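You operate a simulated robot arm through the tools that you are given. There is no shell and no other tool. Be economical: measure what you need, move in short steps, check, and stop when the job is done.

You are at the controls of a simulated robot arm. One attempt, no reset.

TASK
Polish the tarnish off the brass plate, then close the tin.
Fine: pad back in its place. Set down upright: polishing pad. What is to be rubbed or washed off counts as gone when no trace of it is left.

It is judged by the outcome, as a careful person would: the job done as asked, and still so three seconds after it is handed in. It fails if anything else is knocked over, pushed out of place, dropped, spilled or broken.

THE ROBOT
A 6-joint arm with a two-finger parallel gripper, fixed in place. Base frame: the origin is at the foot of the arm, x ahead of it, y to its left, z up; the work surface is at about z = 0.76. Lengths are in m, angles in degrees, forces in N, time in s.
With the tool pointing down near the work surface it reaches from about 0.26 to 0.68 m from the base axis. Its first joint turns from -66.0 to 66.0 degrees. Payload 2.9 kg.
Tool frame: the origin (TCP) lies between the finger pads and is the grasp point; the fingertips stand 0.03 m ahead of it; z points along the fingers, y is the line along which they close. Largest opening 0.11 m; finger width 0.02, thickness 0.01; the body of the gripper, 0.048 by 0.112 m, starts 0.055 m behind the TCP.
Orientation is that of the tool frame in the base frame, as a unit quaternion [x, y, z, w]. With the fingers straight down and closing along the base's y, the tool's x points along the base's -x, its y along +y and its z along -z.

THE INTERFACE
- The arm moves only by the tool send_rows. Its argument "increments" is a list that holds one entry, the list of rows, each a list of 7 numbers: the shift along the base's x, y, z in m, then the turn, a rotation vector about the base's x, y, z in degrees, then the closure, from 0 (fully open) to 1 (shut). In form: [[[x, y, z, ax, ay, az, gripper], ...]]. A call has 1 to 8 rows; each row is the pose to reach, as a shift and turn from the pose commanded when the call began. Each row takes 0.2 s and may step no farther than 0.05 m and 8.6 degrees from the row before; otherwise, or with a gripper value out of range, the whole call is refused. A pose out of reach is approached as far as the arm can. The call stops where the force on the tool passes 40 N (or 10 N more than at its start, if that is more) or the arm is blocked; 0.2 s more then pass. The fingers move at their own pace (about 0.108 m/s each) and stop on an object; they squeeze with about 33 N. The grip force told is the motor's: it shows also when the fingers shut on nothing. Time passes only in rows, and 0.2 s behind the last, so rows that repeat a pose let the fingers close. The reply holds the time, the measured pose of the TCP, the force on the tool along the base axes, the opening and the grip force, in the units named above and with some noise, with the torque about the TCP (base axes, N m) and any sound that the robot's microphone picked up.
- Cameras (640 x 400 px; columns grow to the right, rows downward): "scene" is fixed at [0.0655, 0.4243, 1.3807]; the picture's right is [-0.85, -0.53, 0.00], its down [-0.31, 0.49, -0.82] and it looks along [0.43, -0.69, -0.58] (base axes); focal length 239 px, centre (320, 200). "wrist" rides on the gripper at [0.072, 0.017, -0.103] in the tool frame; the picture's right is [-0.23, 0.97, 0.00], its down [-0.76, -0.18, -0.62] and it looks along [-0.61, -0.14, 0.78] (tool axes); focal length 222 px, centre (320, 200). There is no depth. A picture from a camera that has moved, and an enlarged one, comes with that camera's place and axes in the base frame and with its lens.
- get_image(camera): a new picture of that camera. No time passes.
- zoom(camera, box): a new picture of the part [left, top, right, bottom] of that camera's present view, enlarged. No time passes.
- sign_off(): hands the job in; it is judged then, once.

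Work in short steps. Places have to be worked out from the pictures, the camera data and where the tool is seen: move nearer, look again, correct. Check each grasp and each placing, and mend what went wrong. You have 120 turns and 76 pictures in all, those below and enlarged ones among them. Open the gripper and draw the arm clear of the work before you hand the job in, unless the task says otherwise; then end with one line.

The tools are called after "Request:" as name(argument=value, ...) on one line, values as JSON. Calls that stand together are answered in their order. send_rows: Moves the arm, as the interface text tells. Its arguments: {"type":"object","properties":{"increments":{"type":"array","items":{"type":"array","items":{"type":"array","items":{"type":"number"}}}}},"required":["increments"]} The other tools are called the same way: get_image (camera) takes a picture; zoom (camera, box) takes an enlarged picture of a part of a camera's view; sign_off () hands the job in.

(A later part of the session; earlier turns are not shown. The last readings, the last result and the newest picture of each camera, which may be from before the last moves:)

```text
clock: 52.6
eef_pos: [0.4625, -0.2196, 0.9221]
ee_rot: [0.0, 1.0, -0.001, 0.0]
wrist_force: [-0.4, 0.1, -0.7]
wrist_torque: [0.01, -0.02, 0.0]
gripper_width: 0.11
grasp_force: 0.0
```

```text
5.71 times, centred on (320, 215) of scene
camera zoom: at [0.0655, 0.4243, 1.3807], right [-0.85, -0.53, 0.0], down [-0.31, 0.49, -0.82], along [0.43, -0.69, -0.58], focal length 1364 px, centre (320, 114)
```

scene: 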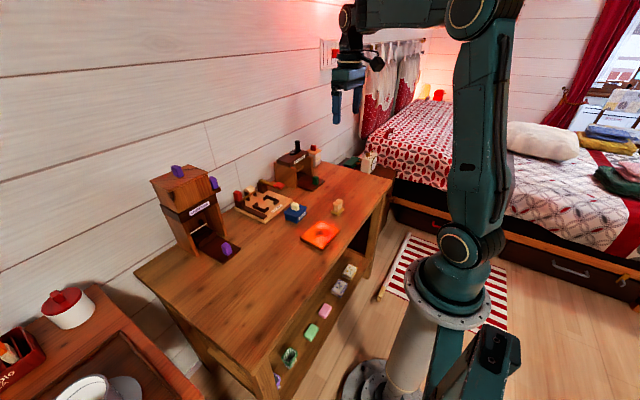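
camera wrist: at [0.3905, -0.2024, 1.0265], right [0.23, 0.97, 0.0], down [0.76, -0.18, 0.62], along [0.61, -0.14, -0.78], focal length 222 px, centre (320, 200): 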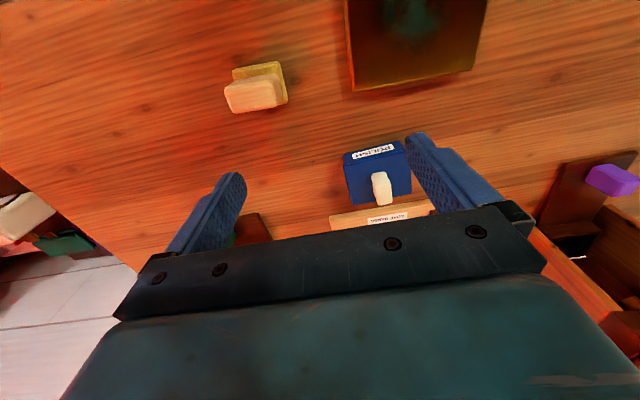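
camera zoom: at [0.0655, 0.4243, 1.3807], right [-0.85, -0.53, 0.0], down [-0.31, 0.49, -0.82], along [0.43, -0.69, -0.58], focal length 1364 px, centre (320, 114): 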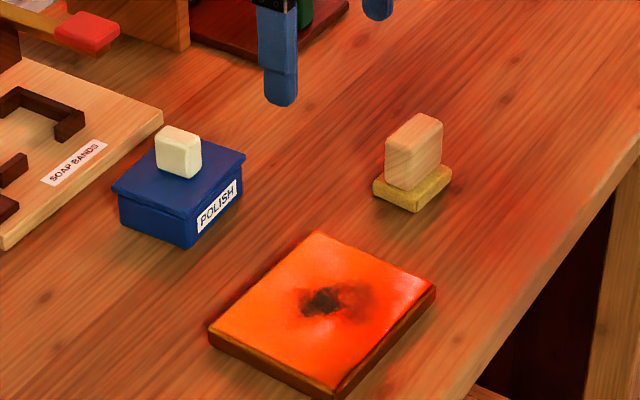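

The pad stands upright at home. I approach above the knob, which I put at about (0.558, -0.167), and look again.

Request:
send_rows(increments=[[[0.03, 0.02, -0.01, 0, 0, 0, 0], [0.06, 0.04, -0.025, 0, 0, 0, 0], [0.085, 0.053, -0.042, 0, 0, 0, 0], [0.085, 0.053, -0.042, 0, 0, 0, 0]]])

Request:
zoom(camera="wrist", box=[220, 80, 460, 230])

Request:
zoom(camera="scene", box=[270, 180, 326, 230])

```text
clock: 53.6
eef_pos: [0.5466, -0.167, 0.8805]
ee_rot: [-0.001, 1.0, -0.001, -0.002]
wrist_force: [-0.4, 0.4, 0.3]
wrist_torque: [-0.04, 0.0, -0.01]
gripper_width: 0.1099
grasp_force: 0.1
```

```text
2.67 times, centred on (340, 155) of wrist
camera zoom: at [0.4747, -0.1495, 0.9843], right [0.23, 0.97, 0.0], down [0.76, -0.18, 0.62], along [0.61, -0.14, -0.78], focal length 592 px, centre (267, 320)
```

zoom: 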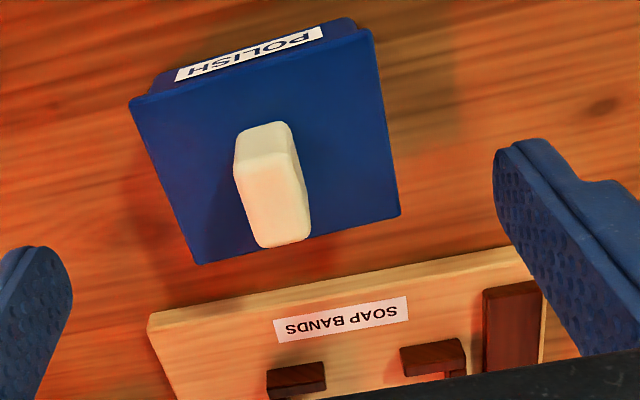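

```text
8.00 times, centred on (298, 205) of scene
camera zoom: at [0.0655, 0.4243, 1.3807], right [-0.85, -0.53, 0.0], down [-0.31, 0.49, -0.82], along [0.43, -0.69, -0.58], focal length 1910 px, centre (496, 160)
```

zoom: 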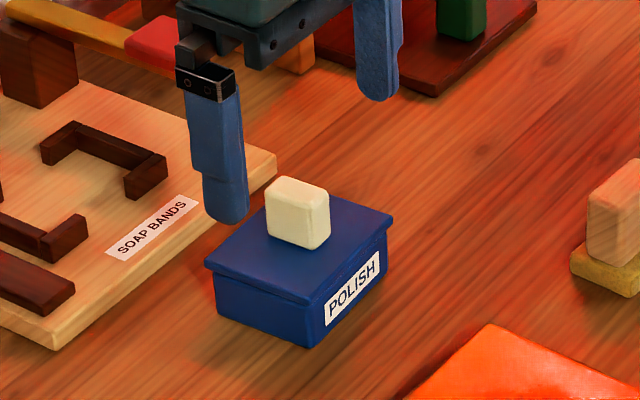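

The knob centres at about (0.561, -0.1665), in line with the axes. I descend and grip it with the fingertips just above the lid.

Request:
send_rows(increments=[[[0.014, 0.0005, -0.02, 0, 0, 0, 0], [0.014, 0.0005, -0.05, 0, 0, 0, 0], [0.014, 0.0005, -0.059, 0, 0, 0, 0], [0.014, 0.0005, -0.059, 0, 0, 0, 0.5], [0.014, 0.0005, -0.059, 0, 0, 0, 0.9], [0.014, 0.0005, -0.059, 0, 0, 0, 1], [0.014, 0.0005, -0.059, 0, 0, 0, 1]]])

Request:
zoom(camera="scene", box=[270, 180, 326, 230])

```text
clock: 55.2
eef_pos: [0.561, -0.1668, 0.8194]
ee_rot: [0.0, 1.0, -0.001, 0.0]
wrist_force: [-0.3, 0.7, 0.1]
wrist_torque: [-0.02, 0.01, -0.01]
gripper_width: 0.0776
grasp_force: 33.5
heard: snap
```

```text
8.00 times, centred on (298, 205) of scene
camera zoom: at [0.0655, 0.4243, 1.3807], right [-0.85, -0.53, 0.0], down [-0.31, 0.49, -0.82], along [0.43, -0.69, -0.58], focal length 1910 px, centre (496, 160)
```

zoom: 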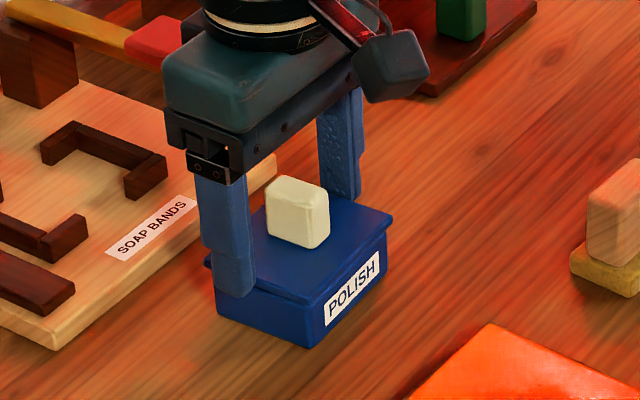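

The fingers caught the lid's rim (0.0776 m) and I heard a snap. I open, rise and look at the lid before deciding.

Request:
send_rows(increments=[[[0, 0, 0, 0, 0, 0, 0.5], [0, 0, 0, 0, 0, 0, 0], [0, 0, 0, 0, 0, 0, 0], [0, 0, 0.03, 0, 0, 0, 0], [-0.014, 0, 0.06, 0, 0, 0, 0], [-0.014, 0, 0.06, 0, 0, 0, 0]]])

Request:
zoom(camera="wrist", box=[220, 80, 460, 230])

Request:
zoom(camera="scene", box=[278, 195, 314, 228])

```text
clock: 56.6
eef_pos: [0.5476, -0.1688, 0.8806]
ee_rot: [0.0, 1.0, -0.001, -0.001]
wrist_force: [-0.2, 0.1, 0.8]
wrist_torque: [0.01, -0.03, -0.01]
gripper_width: 0.11
grasp_force: 0.1
heard: snap
```

```text
2.67 times, centred on (340, 155) of wrist
camera zoom: at [0.4762, -0.1509, 0.9849], right [0.23, 0.97, 0.0], down [0.76, -0.18, 0.62], along [0.61, -0.14, -0.78], focal length 592 px, centre (267, 320)
```

zoom: 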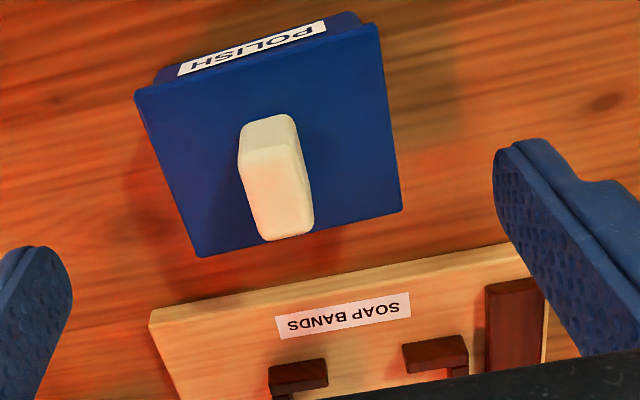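

```text
12.12 times, centred on (296, 212) of scene
camera zoom: at [0.0655, 0.4243, 1.3807], right [-0.85, -0.53, 0.0], down [-0.31, 0.49, -0.82], along [0.43, -0.69, -0.58], focal length 2894 px, centre (611, 61)
```

zoom: 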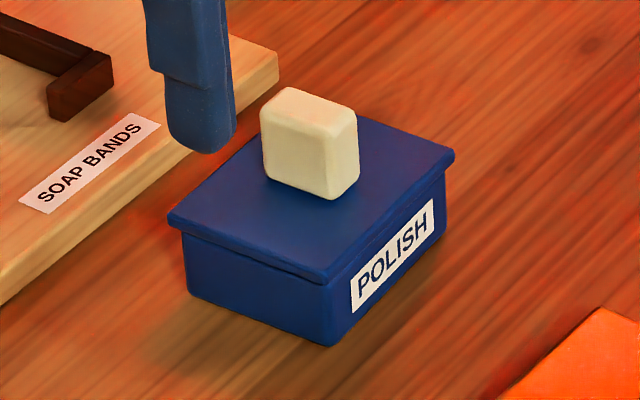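

Another snap came on release, so the lid seems to have a snap latch and looks as before. The lid top must be nearer 0.795, so I grip the knob higher, at TCP 0.832.

Request:
send_rows(increments=[[[0.014, 0.001, -0.03, 0, 0, 0, 0], [0.014, 0.001, -0.046, 0, 0, 0, 0.3], [0.014, 0.001, -0.046, 0, 0, 0, 0.7], [0.014, 0.001, -0.046, 0, 0, 0, 1], [0.014, 0.001, -0.046, 0, 0, 0, 1], [0.014, 0.001, -0.046, 0, 0, 0, 1]]])

Request:
zoom(camera="scene", box=[270, 180, 326, 230])

```text
clock: 58.0
eef_pos: [0.5608, -0.1667, 0.835]
ee_rot: [0.0, 1.0, -0.002, -0.001]
wrist_force: [-0.2, 0.3, 0.7]
wrist_torque: [-0.02, 0.0, -0.01]
gripper_width: 0.0167
grasp_force: 32.8
heard: snap
```

```text
8.00 times, centred on (298, 205) of scene
camera zoom: at [0.0655, 0.4243, 1.3807], right [-0.85, -0.53, 0.0], down [-0.31, 0.49, -0.82], along [0.43, -0.69, -0.58], focal length 1910 px, centre (496, 160)
```

zoom: 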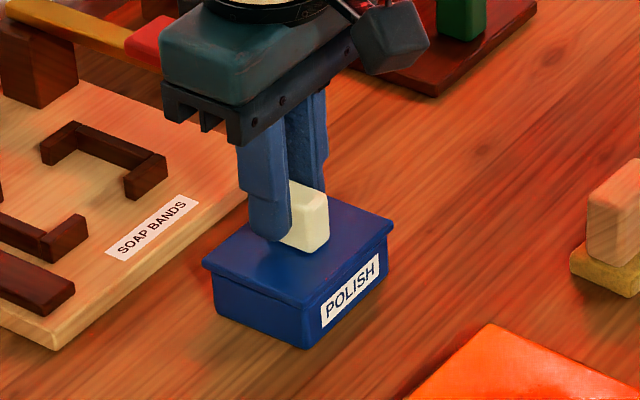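

The knob is gripped at 0.0167 m. I lift gently to learn how the lid moves.

Request:
send_rows(increments=[[[0, 0, 0.003, 0, 0, 0, 1], [0, 0, 0.006, 0, 0, 0, 1], [0, 0, 0.01, 0, 0, 0, 1], [0, 0, 0.01, 0, 0, 0, 1]]])

Request:
zoom(camera="scene", box=[270, 180, 326, 230])

```text
clock: 59.0
eef_pos: [0.5593, -0.1657, 0.846]
ee_rot: [0.0, 1.0, -0.001, -0.001]
wrist_force: [-0.7, -0.2, -1.3]
wrist_torque: [0.01, 0.01, 0.03]
gripper_width: 0.0166
grasp_force: 33.7
```

```text
8.00 times, centred on (298, 205) of scene
camera zoom: at [0.0655, 0.4243, 1.3807], right [-0.85, -0.53, 0.0], down [-0.31, 0.49, -0.82], along [0.43, -0.69, -0.58], focal length 1910 px, centre (496, 160)
```

zoom: 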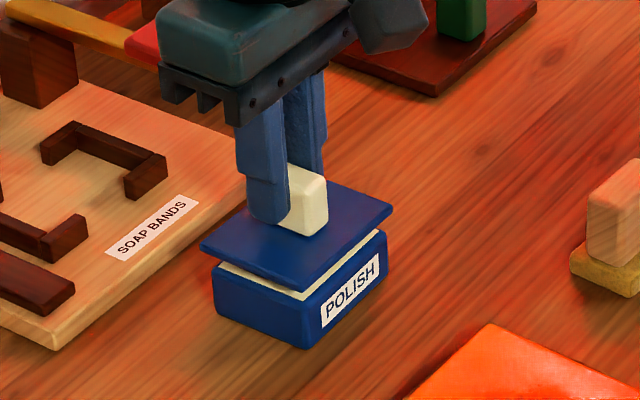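

The lid lifts off freely and there is cream polish inside, so the pad must be loaded. I set the lid aside on the free table area near (0.53, -0.285).

Request:
send_rows(increments=[[[0, 0, 0.03, 0, 0, 0, 1], [0, -0.02, 0.05, 0, 0, 0, 1], [-0.01, -0.06, 0.05, 0, 0, 0, 1], [-0.03, -0.1, 0.05, 0, 0, 0, 1], [-0.03, -0.12, 0.03, 0, 0, 0, 1], [-0.03, -0.12, -0.01, 0, 0, 0, 1], [-0.03, -0.12, -0.03, 0, 0, 0, 1], [-0.03, -0.12, -0.03, 0, 0, 0, 1]]])

Request:
zoom(camera="scene", box=[270, 165, 350, 235])

```text
clock: 60.8
eef_pos: [0.5325, -0.2857, 0.8167]
ee_rot: [-0.001, 1.0, -0.001, -0.001]
wrist_force: [0.0, -1.3, -0.6]
wrist_torque: [-0.01, 0.01, 0.0]
gripper_width: 0.0165
grasp_force: 33.0
```

```text
5.71 times, centred on (310, 200) of scene
camera zoom: at [0.0655, 0.4243, 1.3807], right [-0.85, -0.53, 0.0], down [-0.31, 0.49, -0.82], along [0.43, -0.69, -0.58], focal length 1364 px, centre (377, 200)
```

zoom: 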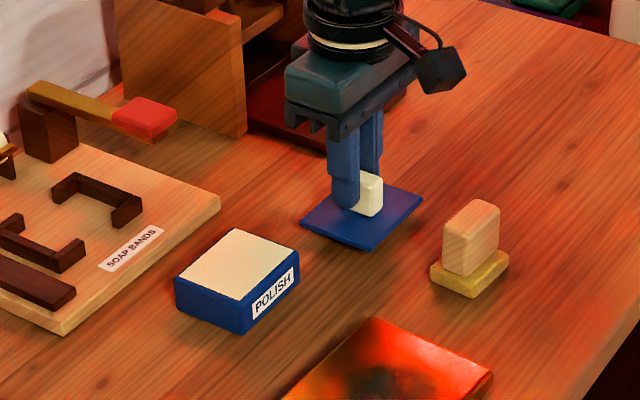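

The tin is full of cream polish to the rim. I lower the lid gently to the table.

Request:
send_rows(increments=[[[0, 0, -0.005, 0, 0, 0, 1], [0, 0, -0.008, 0, 0, 0, 1], [0, 0, -0.01, 0, 0, 0, 1], [0, 0, -0.01, 0, 0, 0, 1]]])

```text
clock: 61.8
eef_pos: [0.5311, -0.286, 0.8049]
ee_rot: [0.0, 1.0, -0.001, -0.001]
wrist_force: [-0.3, -0.3, -0.3]
wrist_torque: [-0.01, 0.0, 0.0]
gripper_width: 0.0166
grasp_force: 33.1
```

Request:
send_rows(increments=[[[0, 0, -0.0015, 0, 0, 0, 1], [0, 0, -0.003, 0, 0, 0, 1], [0, 0, -0.003, 0, 0, 0, 1]]])

Request:
zoom(camera="scene", box=[295, 175, 339, 215])

```text
clock: 62.6
eef_pos: [0.5304, -0.2856, 0.805]
ee_rot: [0.0, 1.0, -0.001, 0.0]
wrist_force: [-6.8, 3.1, 22.0]
wrist_torque: [0.2, 0.48, 0.0]
gripper_width: 0.0165
grasp_force: 33.1
```

```text
10.00 times, centred on (317, 195) of scene
camera zoom: at [0.0649, 0.4246, 1.3806], right [-0.85, -0.53, 0.0], down [-0.31, 0.49, -0.82], along [0.43, -0.69, -0.58], focal length 2388 px, centre (350, 250)
```

zoom: 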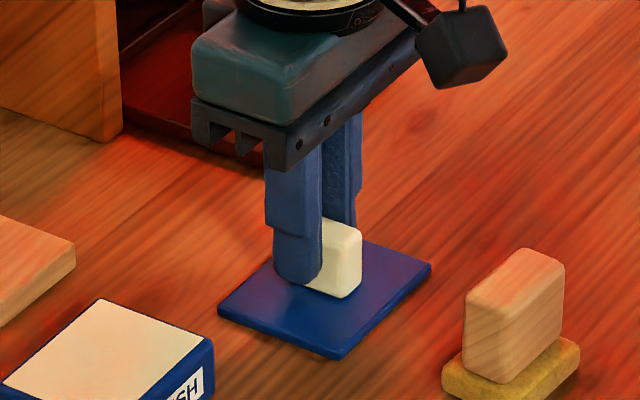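

The lid lies flat. I release it, rise and travel back over the pad.

Request:
send_rows(increments=[[[0, 0, 0.001, 0, 0, 0, 0.7], [0, 0, 0.001, 0, 0, 0, 0.3], [0, 0, 0.001, 0, 0, 0, 0], [0, 0, 0.04, 0, 0, 0, 0], [0, 0, 0.08, 0, 0, 0, 0], [-0.04, 0.002, 0.09, 0, 0, -2, 0], [-0.08, 0.004, 0.09, 0, 0, -4, 0], [-0.108, 0.005, 0.09, 0, 0, -4, 0]]])

Request:
get_image(camera="wrist")

```text
clock: 64.4
eef_pos: [0.4227, -0.2816, 0.8921]
ee_rot: [0.035, 0.999, -0.001, -0.001]
wrist_force: [0.1, 0.3, 0.3]
wrist_torque: [0.02, -0.01, 0.01]
gripper_width: 0.1102
grasp_force: 0.1
```

```text
36 pictures are left
camera wrist: at [0.3524, -0.2588, 0.9953], right [0.29, 0.96, 0.0], down [0.75, -0.23, 0.62], along [0.59, -0.19, -0.78], focal length 222 px, centre (320, 200)
```

wrist: 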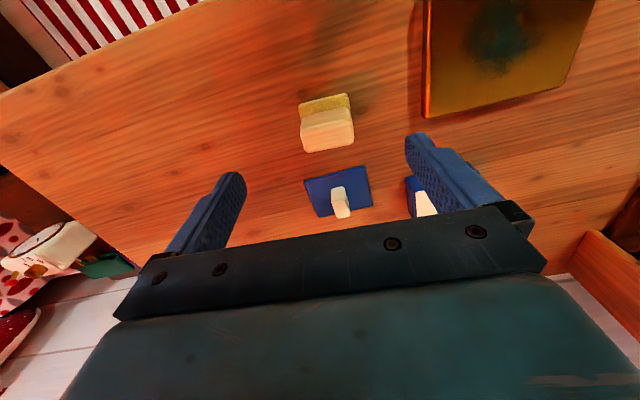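

The pad is centred between the fingers. I descend and regrip.

Request:
send_rows(increments=[[[0, 0.001, -0.045, 0, 0, 0, 0], [0, 0.001, -0.08, 0, 0, 0, 0], [0, 0.001, -0.086, 0, 0, 0, 0.2], [0, 0.001, -0.086, 0, 0, 0, 0.6], [0, 0.001, -0.086, 0, 0, 0, 1], [0, 0.001, -0.086, 0, 0, 0, 1], [0, 0.001, -0.086, 0, 0, 0, 1]]])

```text
clock: 66.0
eef_pos: [0.4219, -0.2807, 0.8065]
ee_rot: [0.035, 0.999, -0.002, -0.001]
wrist_force: [0.2, -0.2, 0.3]
wrist_torque: [0.02, -0.02, 0.03]
gripper_width: 0.0453
grasp_force: 32.8
```

Gripped again. I lift and carry the pad above the open tin at about (0.557, -0.163).

Request:
send_rows(increments=[[[0, 0, 0.04, 0, 0, 0, 1], [0, 0.01, 0.08, 0, 0, 0, 1], [0.03, 0.04, 0.08, 0, 0, 1, 1], [0.06, 0.07, 0.08, 0, 0, 2, 1], [0.09, 0.1, 0.08, 0, 0, 3, 1], [0.12, 0.118, 0.08, 0, 0, 4, 1], [0.135, 0.118, 0.07, 0, 0, 4, 1], [0.135, 0.118, 0.06, 0, 0, 4, 1]]])

Request:
zoom(camera="scene", box=[270, 165, 350, 235])

Request:
zoom(camera="wrist", box=[220, 80, 460, 230])

```text
clock: 67.8
eef_pos: [0.5579, -0.1629, 0.8659]
ee_rot: [0.001, 1.0, -0.001, -0.001]
wrist_force: [0.0, -0.8, -1.0]
wrist_torque: [-0.01, -0.03, -0.01]
gripper_width: 0.0452
grasp_force: 33.2
```

```text
5.71 times, centred on (310, 200) of scene
camera zoom: at [0.0655, 0.4243, 1.3807], right [-0.85, -0.53, 0.0], down [-0.31, 0.49, -0.82], along [0.43, -0.69, -0.58], focal length 1364 px, centre (377, 200)
```

zoom: 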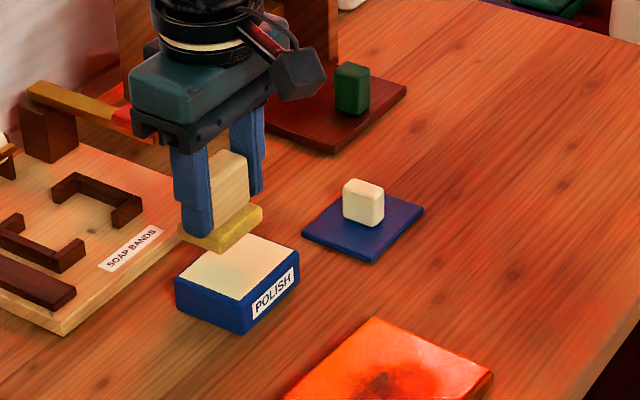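

```text
2.67 times, centred on (340, 155) of wrist
camera zoom: at [0.4866, -0.1438, 0.9689], right [0.23, 0.97, 0.0], down [0.76, -0.18, 0.62], along [0.6, -0.14, -0.78], focal length 592 px, centre (267, 320)
```

zoom: 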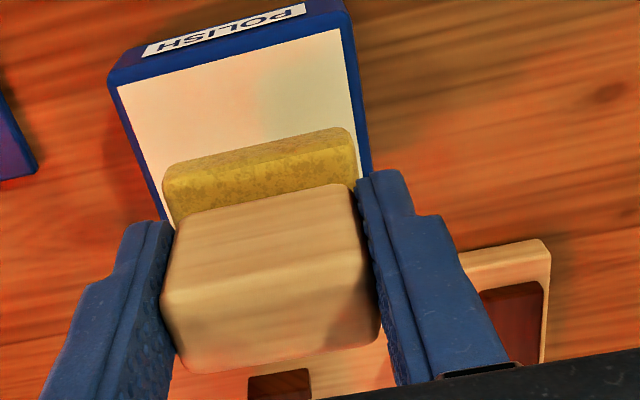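

Cream spans y -0.198 to -0.1325 from x 0.5285, so the pad is well placed over it. I lower until it touches.

Request:
send_rows(increments=[[[-0.003, -0.002, -0.015, 0, 0, 0, 1], [-0.003, -0.002, -0.025, 0, 0, 0, 1], [-0.003, -0.002, -0.029, 0, 0, 0, 1], [-0.003, -0.002, -0.031, 0, 0, 0, 1], [-0.003, -0.002, -0.031, 0, 0, 0, 1]]])

```text
clock: 69.0
eef_pos: [0.5548, -0.1645, 0.8376]
ee_rot: [0.0, 1.0, -0.001, 0.0]
wrist_force: [-1.9, 1.1, 11.2]
wrist_torque: [0.19, 0.14, 0.03]
gripper_width: 0.0452
grasp_force: 32.8
```

The pad touches at 11 N. I hold it briefly, lift, and look at the pad and tin.

Request:
send_rows(increments=[[[0, 0, -0.0003, 0, 0, 0, 1], [0, 0, -0.0003, 0, 0, 0, 1], [0, 0, 0.01, 0, 0, 0, 1], [0, 0, 0.04, 0, 0, 0, 1], [0, 0, 0.06, 0, 0, 0, 1]]])

Request:
zoom(camera="scene", box=[270, 165, 350, 235])

```text
clock: 70.2
eef_pos: [0.5546, -0.1639, 0.8947]
ee_rot: [0.0, 1.0, -0.001, -0.001]
wrist_force: [0.1, -0.2, -0.4]
wrist_torque: [0.01, 0.02, 0.01]
gripper_width: 0.0453
grasp_force: 32.8
```

```text
5.71 times, centred on (310, 200) of scene
camera zoom: at [0.0655, 0.4243, 1.3807], right [-0.85, -0.53, 0.0], down [-0.31, 0.49, -0.82], along [0.43, -0.69, -0.58], focal length 1364 px, centre (377, 200)
```

zoom: 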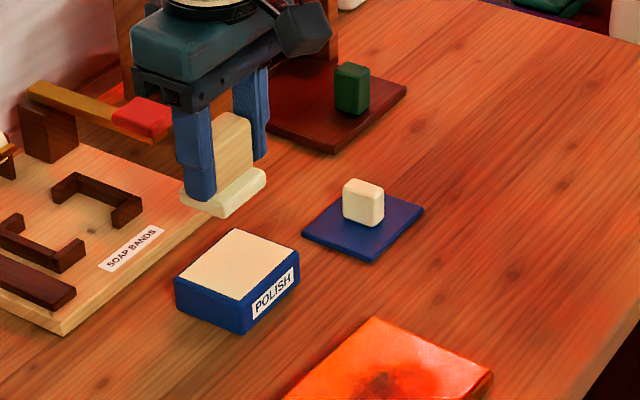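

The pad has turned cream, so it is loaded. I carry it over the plate and press.

Request:
send_rows(increments=[[[-0.04, 0.005, 0, 0, 0, -1, 1], [-0.08, 0.01, 0, 0, 0, -2, 1], [-0.12, 0.015, 0, 0, 0, -3, 1], [-0.155, 0.018, -0.02, 0, 0, -4, 1], [-0.17, 0.018, -0.05, 0, 0, -4, 1], [-0.17, 0.018, -0.066, 0, 0, -4, 1], [-0.17, 0.018, -0.069, 0, 0, -4, 1], [-0.17, 0.018, -0.069, 0, 0, -4, 1]]])

```text
clock: 72.0
eef_pos: [0.385, -0.1456, 0.8249]
ee_rot: [0.036, 0.999, -0.001, 0.0]
wrist_force: [0.0, -0.3, -0.6]
wrist_torque: [0.03, -0.01, 0.01]
gripper_width: 0.045
grasp_force: 32.8
```

Request:
send_rows(increments=[[[0, 0, -0.001, 0, 0, 0, 1], [0, 0, -0.0018, 0, 0, 0, 1], [0, 0, -0.0018, 0, 0, 0, 1]]])

```text
clock: 72.8
eef_pos: [0.385, -0.1455, 0.8253]
ee_rot: [0.035, 0.999, 0.0, 0.0]
wrist_force: [-1.4, -0.9, 10.1]
wrist_torque: [0.07, 0.02, -0.01]
gripper_width: 0.0453
grasp_force: 32.8
```

Contact is 10 N. I stroke in bands.

Request:
send_rows(increments=[[[0, 0.012, 0, 0, 0, 0, 1], [0, 0.026, 0, 0, 0, 0, 1], [0, 0.04, 0, 0, 0, 0, 1], [0, 0.052, 0, 0, 0, 0, 1], [0.005, 0.045, 0, 0, 0, 0, 1], [0.01, 0.032, 0, 0, 0, 0, 1], [0.014, 0.018, 0, 0, 0, 0, 1], [0.014, 0.002, 0, 0, 0, 0, 1]]])

Request:
zoom(camera="wrist", box=[220, 60, 480, 220])

```text
clock: 74.6
eef_pos: [0.3991, -0.1453, 0.8239]
ee_rot: [0.036, 0.999, -0.001, 0.0]
wrist_force: [0.6, 0.4, -0.7]
wrist_torque: [-0.03, 0.01, -0.02]
gripper_width: 0.045
grasp_force: 32.6
```

```text
2.46 times, centred on (350, 140) of wrist
camera zoom: at [0.3287, -0.1228, 0.9281], right [0.3, 0.96, 0.0], down [0.75, -0.23, 0.62], along [0.59, -0.19, -0.78], focal length 547 px, centre (246, 348)
```

zoom: 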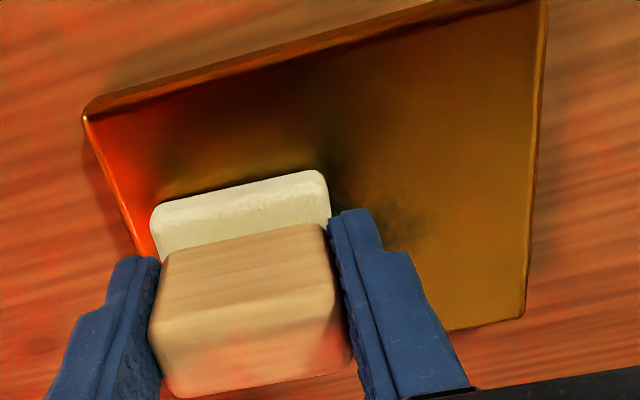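

The low-x area is now clean. I press 1 mm deeper and sweep the middle and high-x bands.

Request:
send_rows(increments=[[[0, 0, -0.0012, 0, 0, 0, 1], [0, 0.012, -0.0012, 0, 0, 0, 1], [0, 0.026, -0.0012, 0, 0, 0, 1], [0, 0.04, -0.0012, 0, 0, 0, 1], [0.001, 0.054, -0.0012, 0, 0, 0, 1], [0.006, 0.045, -0.0012, 0, 0, 0, 1], [0.011, 0.032, -0.0012, 0, 0, 0, 1], [0.016, 0.018, -0.0012, 0, 0, 0, 1]]])

```text
clock: 76.4
eef_pos: [0.4133, -0.1271, 0.8218]
ee_rot: [0.035, 0.999, -0.001, -0.001]
wrist_force: [-0.1, -0.7, -0.7]
wrist_torque: [0.01, -0.04, 0.0]
gripper_width: 0.0453
grasp_force: 32.6
```

Contact was lost again, so I lower in small steps here.

Request:
send_rows(increments=[[[0, 0, -0.0007, 0, 0, 0, 1], [0, 0, -0.0015, 0, 0, 0, 1], [0, 0, -0.0015, 0, 0, 0, 1]]])

```text
clock: 77.2
eef_pos: [0.4148, -0.1257, 0.822]
ee_rot: [0.035, 0.999, 0.0, -0.001]
wrist_force: [-3.5, 1.6, 7.7]
wrist_torque: [0.19, 0.14, 0.05]
gripper_width: 0.0453
grasp_force: 33.2
```

Request:
send_rows(increments=[[[0, -0.01, -0.0003, 0, 0, 0, 1], [0, -0.022, -0.0003, 0, 0, 0, 1], [0, -0.01, -0.0003, 0, 0, 0, 1], [0, 0.004, -0.0003, 0, 0, 0, 1], [0, 0.018, -0.0003, 0, 0, 0, 1], [0, 0.032, -0.0003, 0, 0, 0, 1], [-0.006, 0.024, -0.0003, 0, 0, 0, 1], [-0.012, 0.012, -0.0003, 0, 0, 0, 1]]])

Request:
zoom(camera="wrist", box=[220, 60, 480, 220])

```text
clock: 79.0
eef_pos: [0.4022, -0.113, 0.8214]
ee_rot: [0.034, 0.999, 0.001, -0.001]
wrist_force: [4.8, 10.2, 12.9]
wrist_torque: [0.27, -0.08, -0.03]
gripper_width: 0.045
grasp_force: 32.5
```

```text
2.46 times, centred on (350, 140) of wrist
camera zoom: at [0.3318, -0.0912, 0.9255], right [0.29, 0.96, 0.0], down [0.75, -0.23, 0.62], along [0.6, -0.18, -0.78], focal length 547 px, centre (246, 348)
```

zoom: 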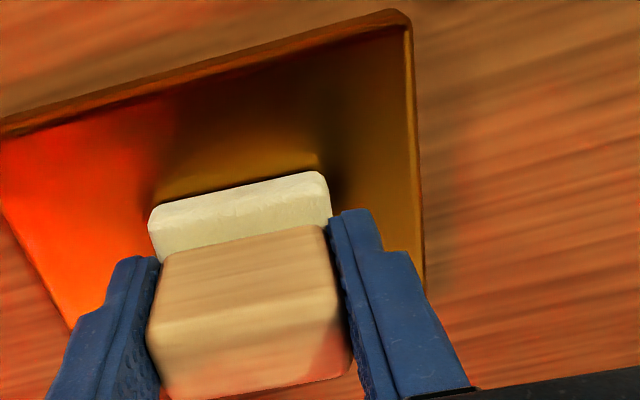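

Contact is steady at 13 N. I make one more covering pass, leftwards and toward low x.

Request:
send_rows(increments=[[[-0.002, -0.012, 0, 0, 0, 0, 1], [-0.004, -0.024, 0, 0, 0, 0, 1], [-0.006, -0.036, 0, 0, 0, 0, 1], [-0.01, -0.026, 0, 0, 0, 0, 1], [-0.014, -0.014, 0, 0, 0, 0, 1], [-0.017, 0, 0, 0, 0, 0, 1], [-0.019, 0.014, 0, 0, 0, 0, 1], [-0.021, 0.026, 0, 0, 0, 0, 1]]])

Request:
send_rows(increments=[[[0, 0, 0.03, 0, 0, 0, 1], [0.01, -0.03, 0.06, 0, 0, 0, 1], [0.02, -0.075, 0.06, 0, 0, 0, 1], [0.02, -0.12, 0.06, 0, 0, 0, 1], [0.02, -0.12, 0.06, 0, 0, 0, 1]]])

Request:
zoom(camera="wrist", box=[260, 0, 600, 210])

Request:
zoom(camera="scene", box=[280, 190, 360, 260])

```text
clock: 80.8
eef_pos: [0.3821, -0.0882, 0.8214]
ee_rot: [0.035, 0.999, 0.0, -0.001]
wrist_force: [1.2, -7.8, 8.3]
wrist_torque: [-0.29, -0.13, -0.01]
gripper_width: 0.0452
grasp_force: 32.8
```

```text
clock: 82.0
eef_pos: [0.4014, -0.2106, 0.8807]
ee_rot: [0.035, 0.999, -0.001, -0.001]
wrist_force: [0.0, -1.7, -0.5]
wrist_torque: [0.01, 0.01, -0.02]
gripper_width: 0.0455
grasp_force: 33.0
```

```text
1.88 times, centred on (430, 105) of wrist
camera zoom: at [0.3309, -0.1892, 0.9841], right [0.29, 0.96, 0.0], down [0.75, -0.23, 0.62], along [0.59, -0.18, -0.78], focal length 418 px, centre (113, 379)
```

zoom: 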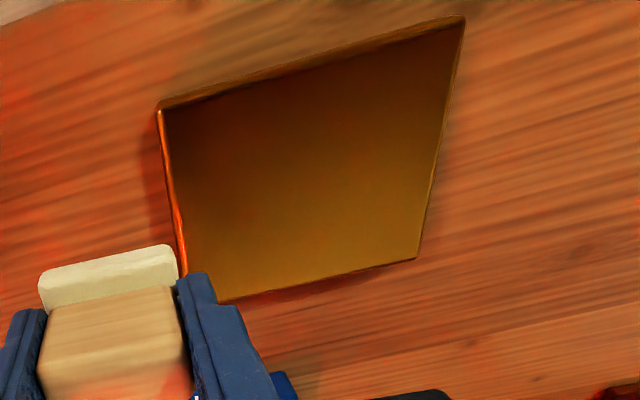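

```text
5.71 times, centred on (320, 225) of scene
camera zoom: at [0.0655, 0.4243, 1.3807], right [-0.85, -0.53, 0.0], down [-0.31, 0.49, -0.82], along [0.43, -0.69, -0.58], focal length 1364 px, centre (320, 57)
```

zoom: 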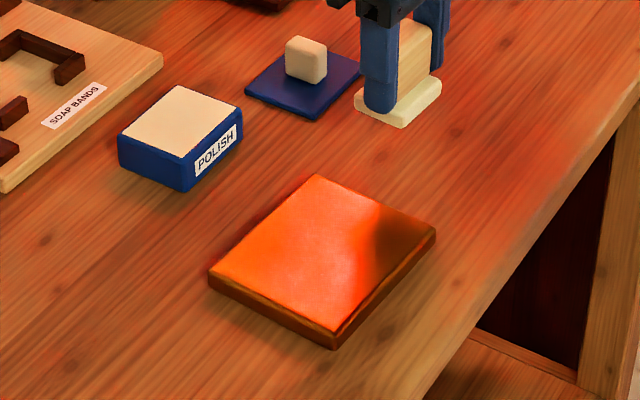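

The plate looks clean. I enlarge it to check for any trace.

Request:
zoom(camera="wrist", box=[335, 0, 515, 165])

Request:
zoom(camera="scene", box=[302, 215, 346, 254])

```text
2.42 times, centred on (425, 82) of wrist
camera zoom: at [0.3309, -0.1892, 0.9841], right [0.29, 0.96, 0.0], down [0.75, -0.23, 0.62], along [0.59, -0.18, -0.78], focal length 538 px, centre (66, 485)
```

zoom: 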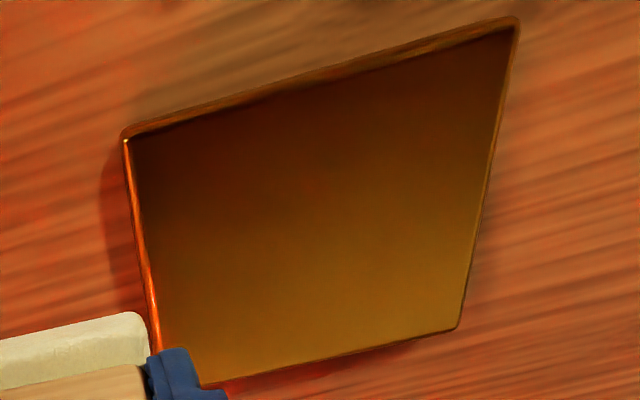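

```text
10.26 times, centred on (324, 234) of scene
camera zoom: at [0.0655, 0.4243, 1.3807], right [-0.85, -0.53, 0.0], down [-0.31, 0.49, -0.82], along [0.43, -0.69, -0.58], focal length 2449 px, centre (279, -154)
```

zoom: 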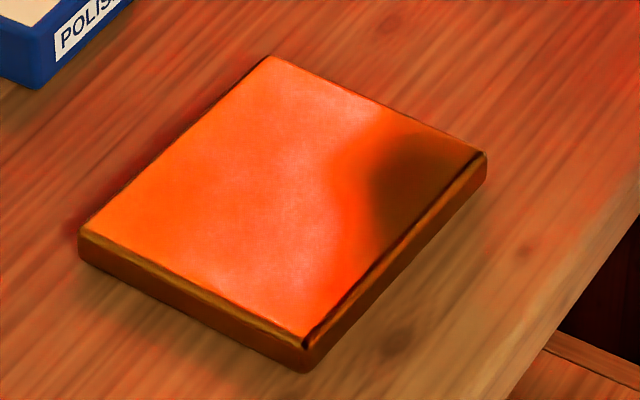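

No trace is left; the dark part is a reflection of the gripper. I return the pad to its home.

Request:
send_rows(increments=[[[0.01, -0.035, 0, 0, 0, 0, 1], [0.0205, -0.0705, -0.01, 0, 0, 0, 1], [0.0205, -0.0705, -0.045, 0, 0, 0, 1], [0.0205, -0.0705, -0.07, 0, 0, 0, 1], [0.0205, -0.0705, -0.0745, 0, 0, 0, 1], [0.0205, -0.0705, -0.077, 0, 0, 0, 1], [0.0205, -0.0705, -0.077, 0, 0, 0, 1]]])

```text
clock: 83.6
eef_pos: [0.4238, -0.2785, 0.8047]
ee_rot: [0.035, 0.999, -0.001, -0.002]
wrist_force: [-0.3, -0.5, -0.3]
wrist_torque: [0.0, 0.0, 0.02]
gripper_width: 0.0452
grasp_force: 32.7
```

Request:
send_rows(increments=[[[-0.001, -0.002, -0.001, 0, 0, 0, 1], [-0.001, -0.002, -0.002, 0, 0, 0, 1], [-0.001, -0.002, -0.0025, 0, 0, 0, 1], [-0.001, -0.002, -0.0025, 0, 0, 0, 1]]])

```text
clock: 84.6
eef_pos: [0.4225, -0.2796, 0.8034]
ee_rot: [0.033, 0.999, 0.0, 0.001]
wrist_force: [-5.4, 12.5, 32.3]
wrist_torque: [0.54, 0.29, 0.03]
gripper_width: 0.0452
grasp_force: 32.8
```

The pad is down. I ease off, release, rise and move over the lid knob.

Request:
send_rows(increments=[[[0, 0, 0.0015, 0, 0, 0, 1], [0, 0, 0.0015, 0, 0, 0, 0.7], [0, 0, 0.0015, 0, 0, 0, 0.3], [0, 0, 0.0015, 0, 0, 0, 0], [0, 0, 0.0015, 0, 0, 0, 0], [0, 0, 0.04, 0, 0, 0, 0], [0, 0, 0.08, 0, 0, 0, 0], [0.035, -0.003, 0.09, 0, 0, 2, 0]]])

Request:
send_rows(increments=[[[0.035, -0.001, 0, 0, 0, 2, 0], [0.068, -0.002, 0, 0, 0, 2, 0], [0.068, -0.002, 0, 0, 0, 2, 0]]])

Request:
get_image(camera="wrist")

Request:
zoom(camera="scene", box=[280, 165, 370, 245])

```text
clock: 86.4
eef_pos: [0.4557, -0.2838, 0.8939]
ee_rot: [0.017, 1.0, -0.001, -0.001]
wrist_force: [-1.0, 0.4, -0.5]
wrist_torque: [-0.01, 0.0, 0.0]
gripper_width: 0.11
grasp_force: 0.0
```

```text
clock: 87.2
eef_pos: [0.5227, -0.2871, 0.8942]
ee_rot: [0.0, 1.0, -0.002, -0.001]
wrist_force: [0.2, 0.5, -0.2]
wrist_torque: [0.01, -0.03, 0.0]
gripper_width: 0.1098
grasp_force: 0.1
```

```text
26 pictures are left
camera wrist: at [0.4522, -0.2689, 0.9962], right [0.23, 0.97, 0.0], down [0.76, -0.18, 0.62], along [0.6, -0.14, -0.78], focal length 222 px, centre (320, 200)
```

wrist: 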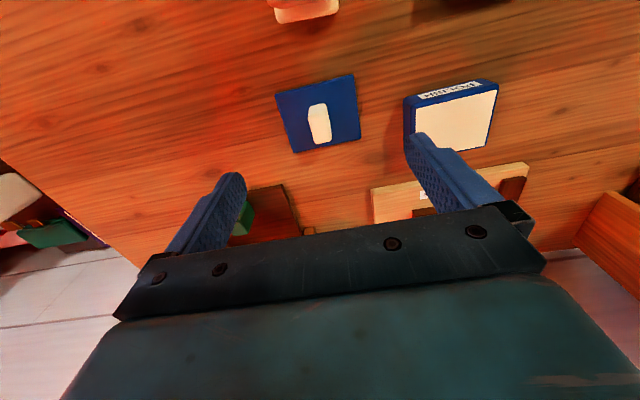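

```text
5.00 times, centred on (325, 205) of scene
camera zoom: at [0.0655, 0.4243, 1.3807], right [-0.85, -0.53, 0.0], down [-0.31, 0.49, -0.82], along [0.43, -0.69, -0.58], focal length 1194 px, centre (295, 175)
```

zoom: 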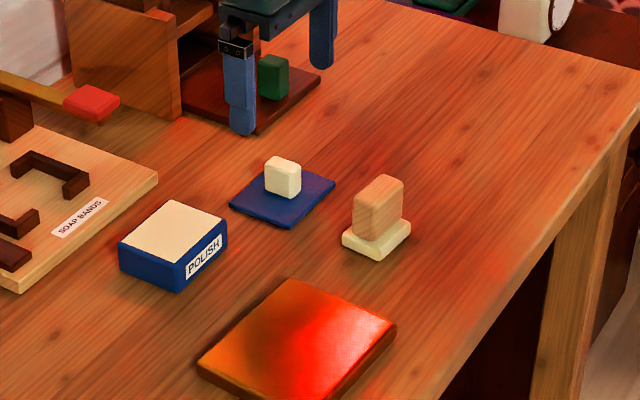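

The pad stands upright at home. I descend on the knob at (0.5305, -0.2858) and grip it.

Request:
send_rows(increments=[[[0.008, 0.001, -0.04, 0, 0, 0, 0], [0.008, 0.001, -0.08, 0, 0, 0, 0.2], [0.008, 0.001, -0.088, 0, 0, 0, 0.5], [0.008, 0.001, -0.088, 0, 0, 0, 0.8], [0.008, 0.001, -0.088, 0, 0, 0, 1], [0.008, 0.001, -0.088, 0, 0, 0, 1], [0.008, 0.001, -0.088, 0, 0, 0, 1]]])

```text
clock: 88.8
eef_pos: [0.5326, -0.286, 0.8056]
ee_rot: [0.0, 1.0, -0.001, -0.001]
wrist_force: [-0.9, 0.3, -1.3]
wrist_torque: [0.02, -0.05, 0.0]
gripper_width: 0.0167
grasp_force: 33.3
```

Gripped. I lift the lid, carry it back above the tin, and stop a little over the rim.

Request:
send_rows(increments=[[[0, 0, 0.04, 0, 0, 0, 1], [0, 0.01, 0.075, 0, 0, 0, 1], [0.01, 0.05, 0.075, 0, 0, 0, 1], [0.02, 0.09, 0.075, 0, 0, 0, 1], [0.0295, 0.1195, 0.075, 0, 0, 0, 1], [0.0295, 0.1195, 0.05, 0, 0, 0, 1], [0.0295, 0.1195, 0.038, 0, 0, 0, 1], [0.0295, 0.1195, 0.038, 0, 0, 0, 1]]])

Request:
zoom(camera="scene", box=[270, 180, 326, 230])

Request:
zoom(camera="wrist", box=[220, 80, 460, 230])

```text
clock: 90.6
eef_pos: [0.5608, -0.1636, 0.8422]
ee_rot: [0.0, 1.0, -0.001, -0.001]
wrist_force: [0.0, 0.0, -1.0]
wrist_torque: [0.0, -0.02, 0.0]
gripper_width: 0.0169
grasp_force: 33.0
```

```text
8.00 times, centred on (298, 205) of scene
camera zoom: at [0.0655, 0.4243, 1.3807], right [-0.85, -0.53, 0.0], down [-0.31, 0.49, -0.82], along [0.43, -0.69, -0.58], focal length 1910 px, centre (496, 160)
```

zoom: 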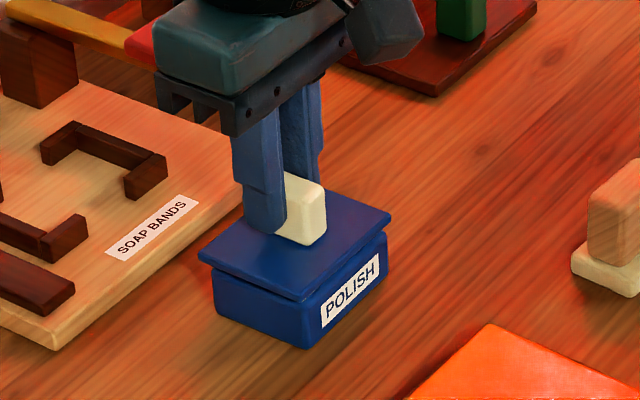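

```text
2.67 times, centred on (340, 155) of wrist
camera zoom: at [0.4889, -0.1458, 0.9456], right [0.23, 0.97, 0.0], down [0.76, -0.18, 0.62], along [0.61, -0.14, -0.78], focal length 592 px, centre (267, 320)
```

zoom: 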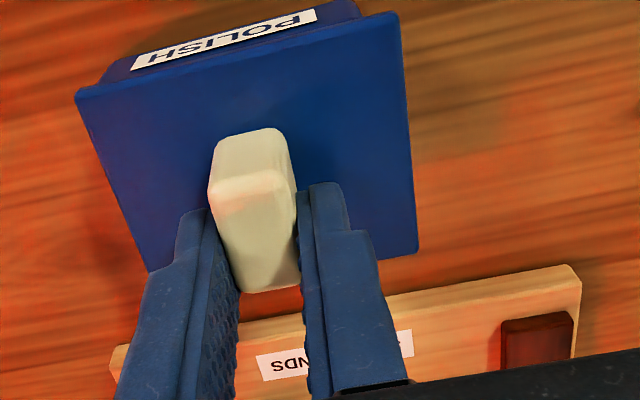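

The lid is about 2.5 mm too far in +y. I correct this and lower until it seats.

Request:
send_rows(increments=[[[0, -0.0025, 0, 0, 0, 0, 1], [0, -0.0025, -0.004, 0, 0, 0, 1], [0, -0.0025, -0.007, 0, 0, 0, 1], [0, -0.0025, -0.009, 0, 0, 0, 1], [0, -0.0025, -0.009, 0, 0, 0, 1]]])

Request:
zoom(camera="scene", box=[270, 180, 326, 230])

```text
clock: 92.0
eef_pos: [0.5604, -0.1675, 0.8364]
ee_rot: [-0.001, 1.0, -0.001, -0.001]
wrist_force: [-4.9, 1.7, 6.3]
wrist_torque: [0.06, 0.09, 0.02]
gripper_width: 0.0166
grasp_force: 33.1
heard: snap
stopped in row 5: the force on the tool passed its limit at 41 N (the readings are from after the stop); the commanded pose is now the measured one
```

```text
8.00 times, centred on (298, 205) of scene
camera zoom: at [0.0653, 0.4244, 1.3807], right [-0.85, -0.53, 0.0], down [-0.31, 0.49, -0.82], along [0.43, -0.69, -0.58], focal length 1910 px, centre (496, 160)
```

zoom: 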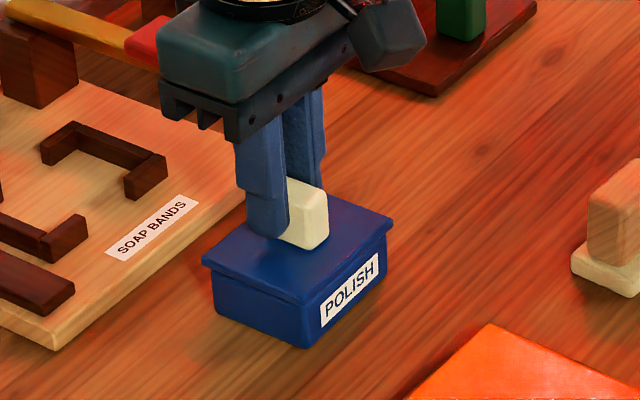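

The lid snapped on, and the picture matches the original closed state. I release, rise clear and check.

Request:
send_rows(increments=[[[0, 0, 0, 0, 0, 0, 0.8], [0, 0, 0, 0, 0, 0, 0.4], [0, 0, 0, 0, 0, 0, 0], [0, 0, 0, 0, 0, 0, 0], [0, 0, 0.04, 0, 0, 0, 0], [0, 0, 0.085, 0, 0, 0, 0], [-0.015, 0, 0.13, 0, 0, 0, 0], [-0.015, 0, 0.13, 0, 0, 0, 0]]])

Request:
zoom(camera="scene", box=[278, 195, 314, 228])

Request:
zoom(camera="wrist", box=[220, 60, 460, 230])

```text
clock: 93.8
eef_pos: [0.5483, -0.1674, 0.9657]
ee_rot: [0.0, 1.0, -0.001, -0.002]
wrist_force: [0.7, 0.2, -0.6]
wrist_torque: [-0.03, -0.02, 0.05]
gripper_width: 0.1099
grasp_force: 0.0
```

```text
12.12 times, centred on (296, 212) of scene
camera zoom: at [0.0655, 0.4243, 1.3807], right [-0.85, -0.53, 0.0], down [-0.31, 0.49, -0.82], along [0.43, -0.69, -0.58], focal length 2894 px, centre (611, 61)
```

zoom: 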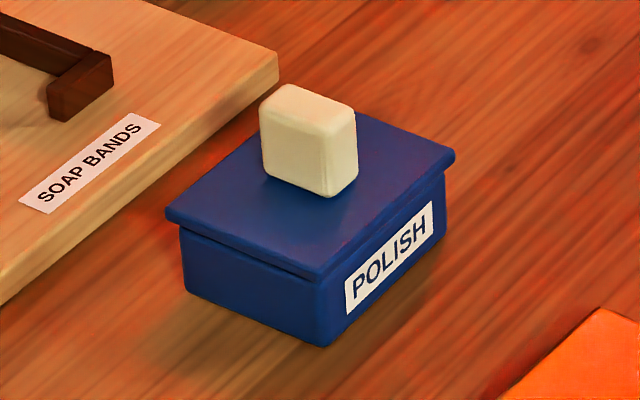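

```text
2.35 times, centred on (340, 145) of wrist
camera zoom: at [0.4762, -0.1495, 1.0691], right [0.23, 0.97, 0.0], down [0.76, -0.18, 0.62], along [0.61, -0.14, -0.78], focal length 523 px, centre (273, 329)
```

zoom: 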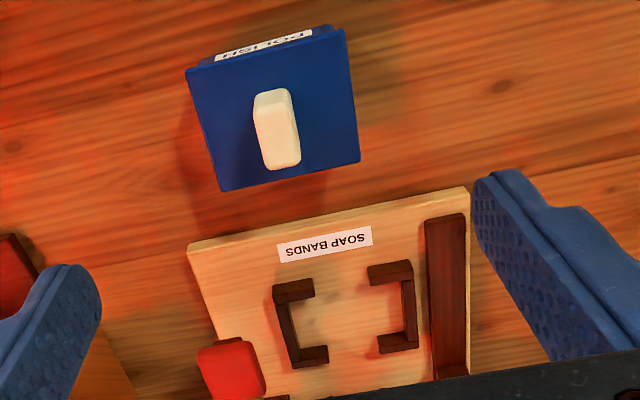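

The tin is closed with its lid fully seated. I draw the arm back and up and make a last check of the whole bench.

Request:
send_rows(increments=[[[-0.03, 0, 0.04, 0, 0, 0, 0], [-0.06, -0.01, 0.08, 0, 0, 0, 0], [-0.09, -0.02, 0.12, 0, 0, 0, 0], [-0.12, -0.03, 0.16, 0, 0, 0, 0], [-0.15, -0.04, 0.19, 0, 0, 0, 0], [-0.15, -0.04, 0.2, 0, 0, 0, 0]]])

Request:
zoom(camera="scene", box=[220, 130, 400, 260])

Request:
zoom(camera="wrist", box=[230, 30, 510, 245])

```text
refused: row 2 steps farther than a row can; nothing moved
```

```text
3.08 times, centred on (310, 195) of scene
camera zoom: at [0.0655, 0.4243, 1.3807], right [-0.85, -0.53, 0.0], down [-0.31, 0.49, -0.82], along [0.43, -0.69, -0.58], focal length 735 px, centre (351, 215)
```

zoom: 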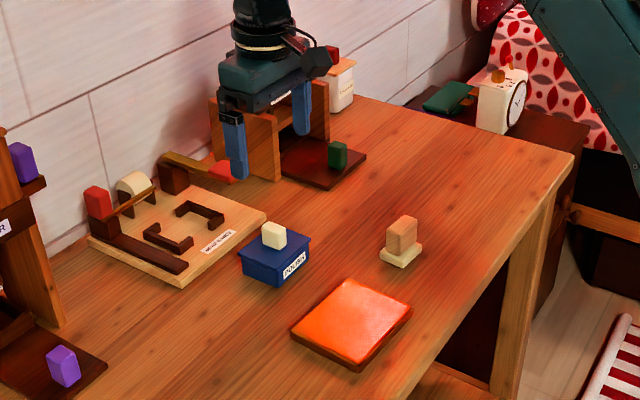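

```text
1.86 times, centred on (370, 138) of wrist
camera zoom: at [0.4762, -0.1495, 1.0691], right [0.23, 0.97, 0.0], down [0.76, -0.18, 0.62], along [0.61, -0.14, -0.78], focal length 413 px, centre (227, 316)
```

zoom: 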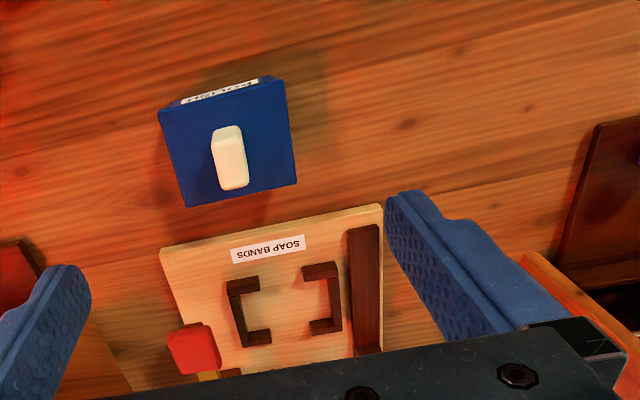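

The step was refused. The pad seems a few mm off its original spot, so I compare with the same enlargement as at the start.

Request:
zoom(camera="scene", box=[270, 180, 360, 260])

Request:
zoom(camera="scene", box=[305, 165, 377, 225])

```text
5.00 times, centred on (315, 220) of scene
camera zoom: at [0.0655, 0.4243, 1.3807], right [-0.85, -0.53, 0.0], down [-0.31, 0.49, -0.82], along [0.43, -0.69, -0.58], focal length 1194 px, centre (345, 100)
```

zoom: 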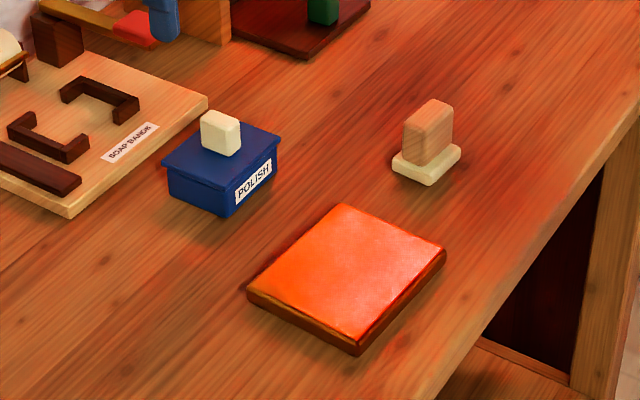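

```text
6.67 times, centred on (341, 195) of scene
camera zoom: at [0.0655, 0.4243, 1.3807], right [-0.85, -0.53, 0.0], down [-0.31, 0.49, -0.82], along [0.43, -0.69, -0.58], focal length 1592 px, centre (180, 233)
```

zoom: 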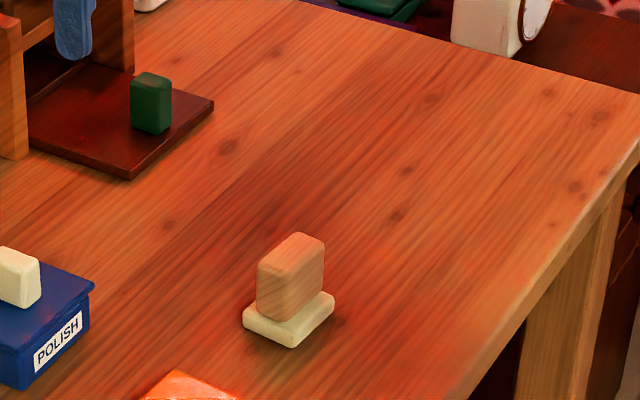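

The pad sits roughly 8 mm toward +y from its original spot. I go back and shift it.

Request:
send_rows(increments=[[[-0.03, -0.03, 0, 0, 0, -1, 0], [-0.06, -0.06, 0, 0, 0, -2, 0], [-0.09, -0.09, -0.01, 0, 0, -3, 0], [-0.12, -0.113, -0.03, 0, 0, -4, 0], [-0.126, -0.113, -0.07, 0, 0, -4, 0], [-0.126, -0.113, -0.075, 0, 0, -4, 0]]])

Request:
zoom(camera="wrist", box=[220, 60, 480, 220])

```text
clock: 95.2
eef_pos: [0.4204, -0.2817, 0.8906]
ee_rot: [0.035, 0.999, 0.0, 0.0]
wrist_force: [0.5, 0.1, 0.5]
wrist_torque: [0.01, -0.01, 0.04]
gripper_width: 0.1102
grasp_force: 0.0
```

```text
2.46 times, centred on (350, 140) of wrist
camera zoom: at [0.3495, -0.2587, 0.9954], right [0.29, 0.96, 0.0], down [0.75, -0.23, 0.62], along [0.6, -0.18, -0.78], focal length 547 px, centre (246, 348)
```

zoom: 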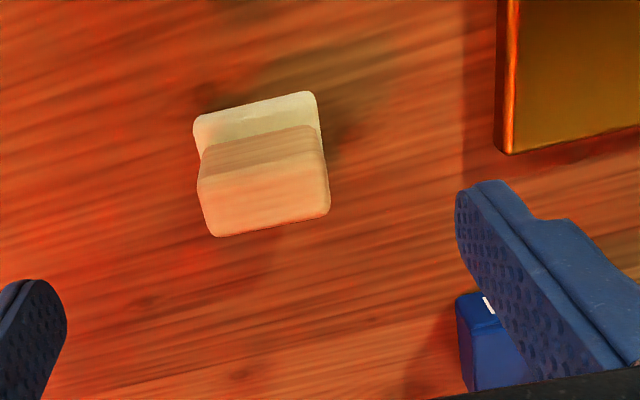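

Both views agree on a shift of about 9–10 mm. I regrip, lift slightly, shift -y by 9.5 mm and set it down.

Request:
send_rows(increments=[[[0, 0, -0.045, 0, 0, 0, 0], [0, 0, -0.08, 0, 0, 0, 0], [0, 0, -0.085, 0, 0, 0, 0.4], [0, 0, -0.085, 0, 0, 0, 0.8], [0, 0, -0.085, 0, 0, 0, 1], [0, 0, -0.085, 0, 0, 0, 1], [0, 0, -0.085, 0, 0, 0, 1]]])

Request:
send_rows(increments=[[[0, 0, 0.006, 0, 0, 0, 1], [-0.001, -0.0095, 0.006, 0, 0, 0, 1], [-0.001, -0.0095, 0.006, 0, 0, 0, 1], [-0.001, -0.0095, 0.001, 0, 0, 0, 1], [-0.001, -0.0095, -0.0005, 0, 0, 0, 1], [-0.001, -0.0095, -0.0005, 0, 0, 0, 1]]])

Request:
zoom(camera="scene", box=[305, 165, 377, 225])

```text
clock: 96.8
eef_pos: [0.4209, -0.2808, 0.8036]
ee_rot: [0.036, 0.999, -0.001, 0.0]
wrist_force: [0.2, 0.0, -0.4]
wrist_torque: [-0.02, -0.02, -0.01]
gripper_width: 0.0452
grasp_force: 32.4
```

```text
clock: 98.2
eef_pos: [0.4211, -0.2899, 0.8056]
ee_rot: [0.035, 0.999, -0.001, 0.0]
wrist_force: [-0.1, 0.0, -1.1]
wrist_torque: [0.01, -0.03, 0.0]
gripper_width: 0.0452
grasp_force: 32.8
```

```text
6.67 times, centred on (341, 195) of scene
camera zoom: at [0.0655, 0.4243, 1.3807], right [-0.85, -0.53, 0.0], down [-0.31, 0.49, -0.82], along [0.43, -0.69, -0.58], focal length 1592 px, centre (180, 233)
```

zoom: 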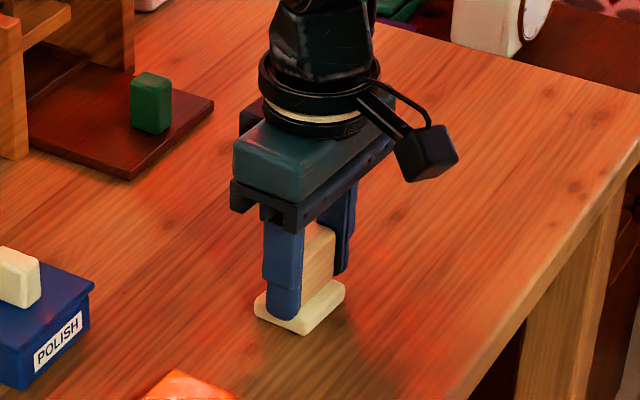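

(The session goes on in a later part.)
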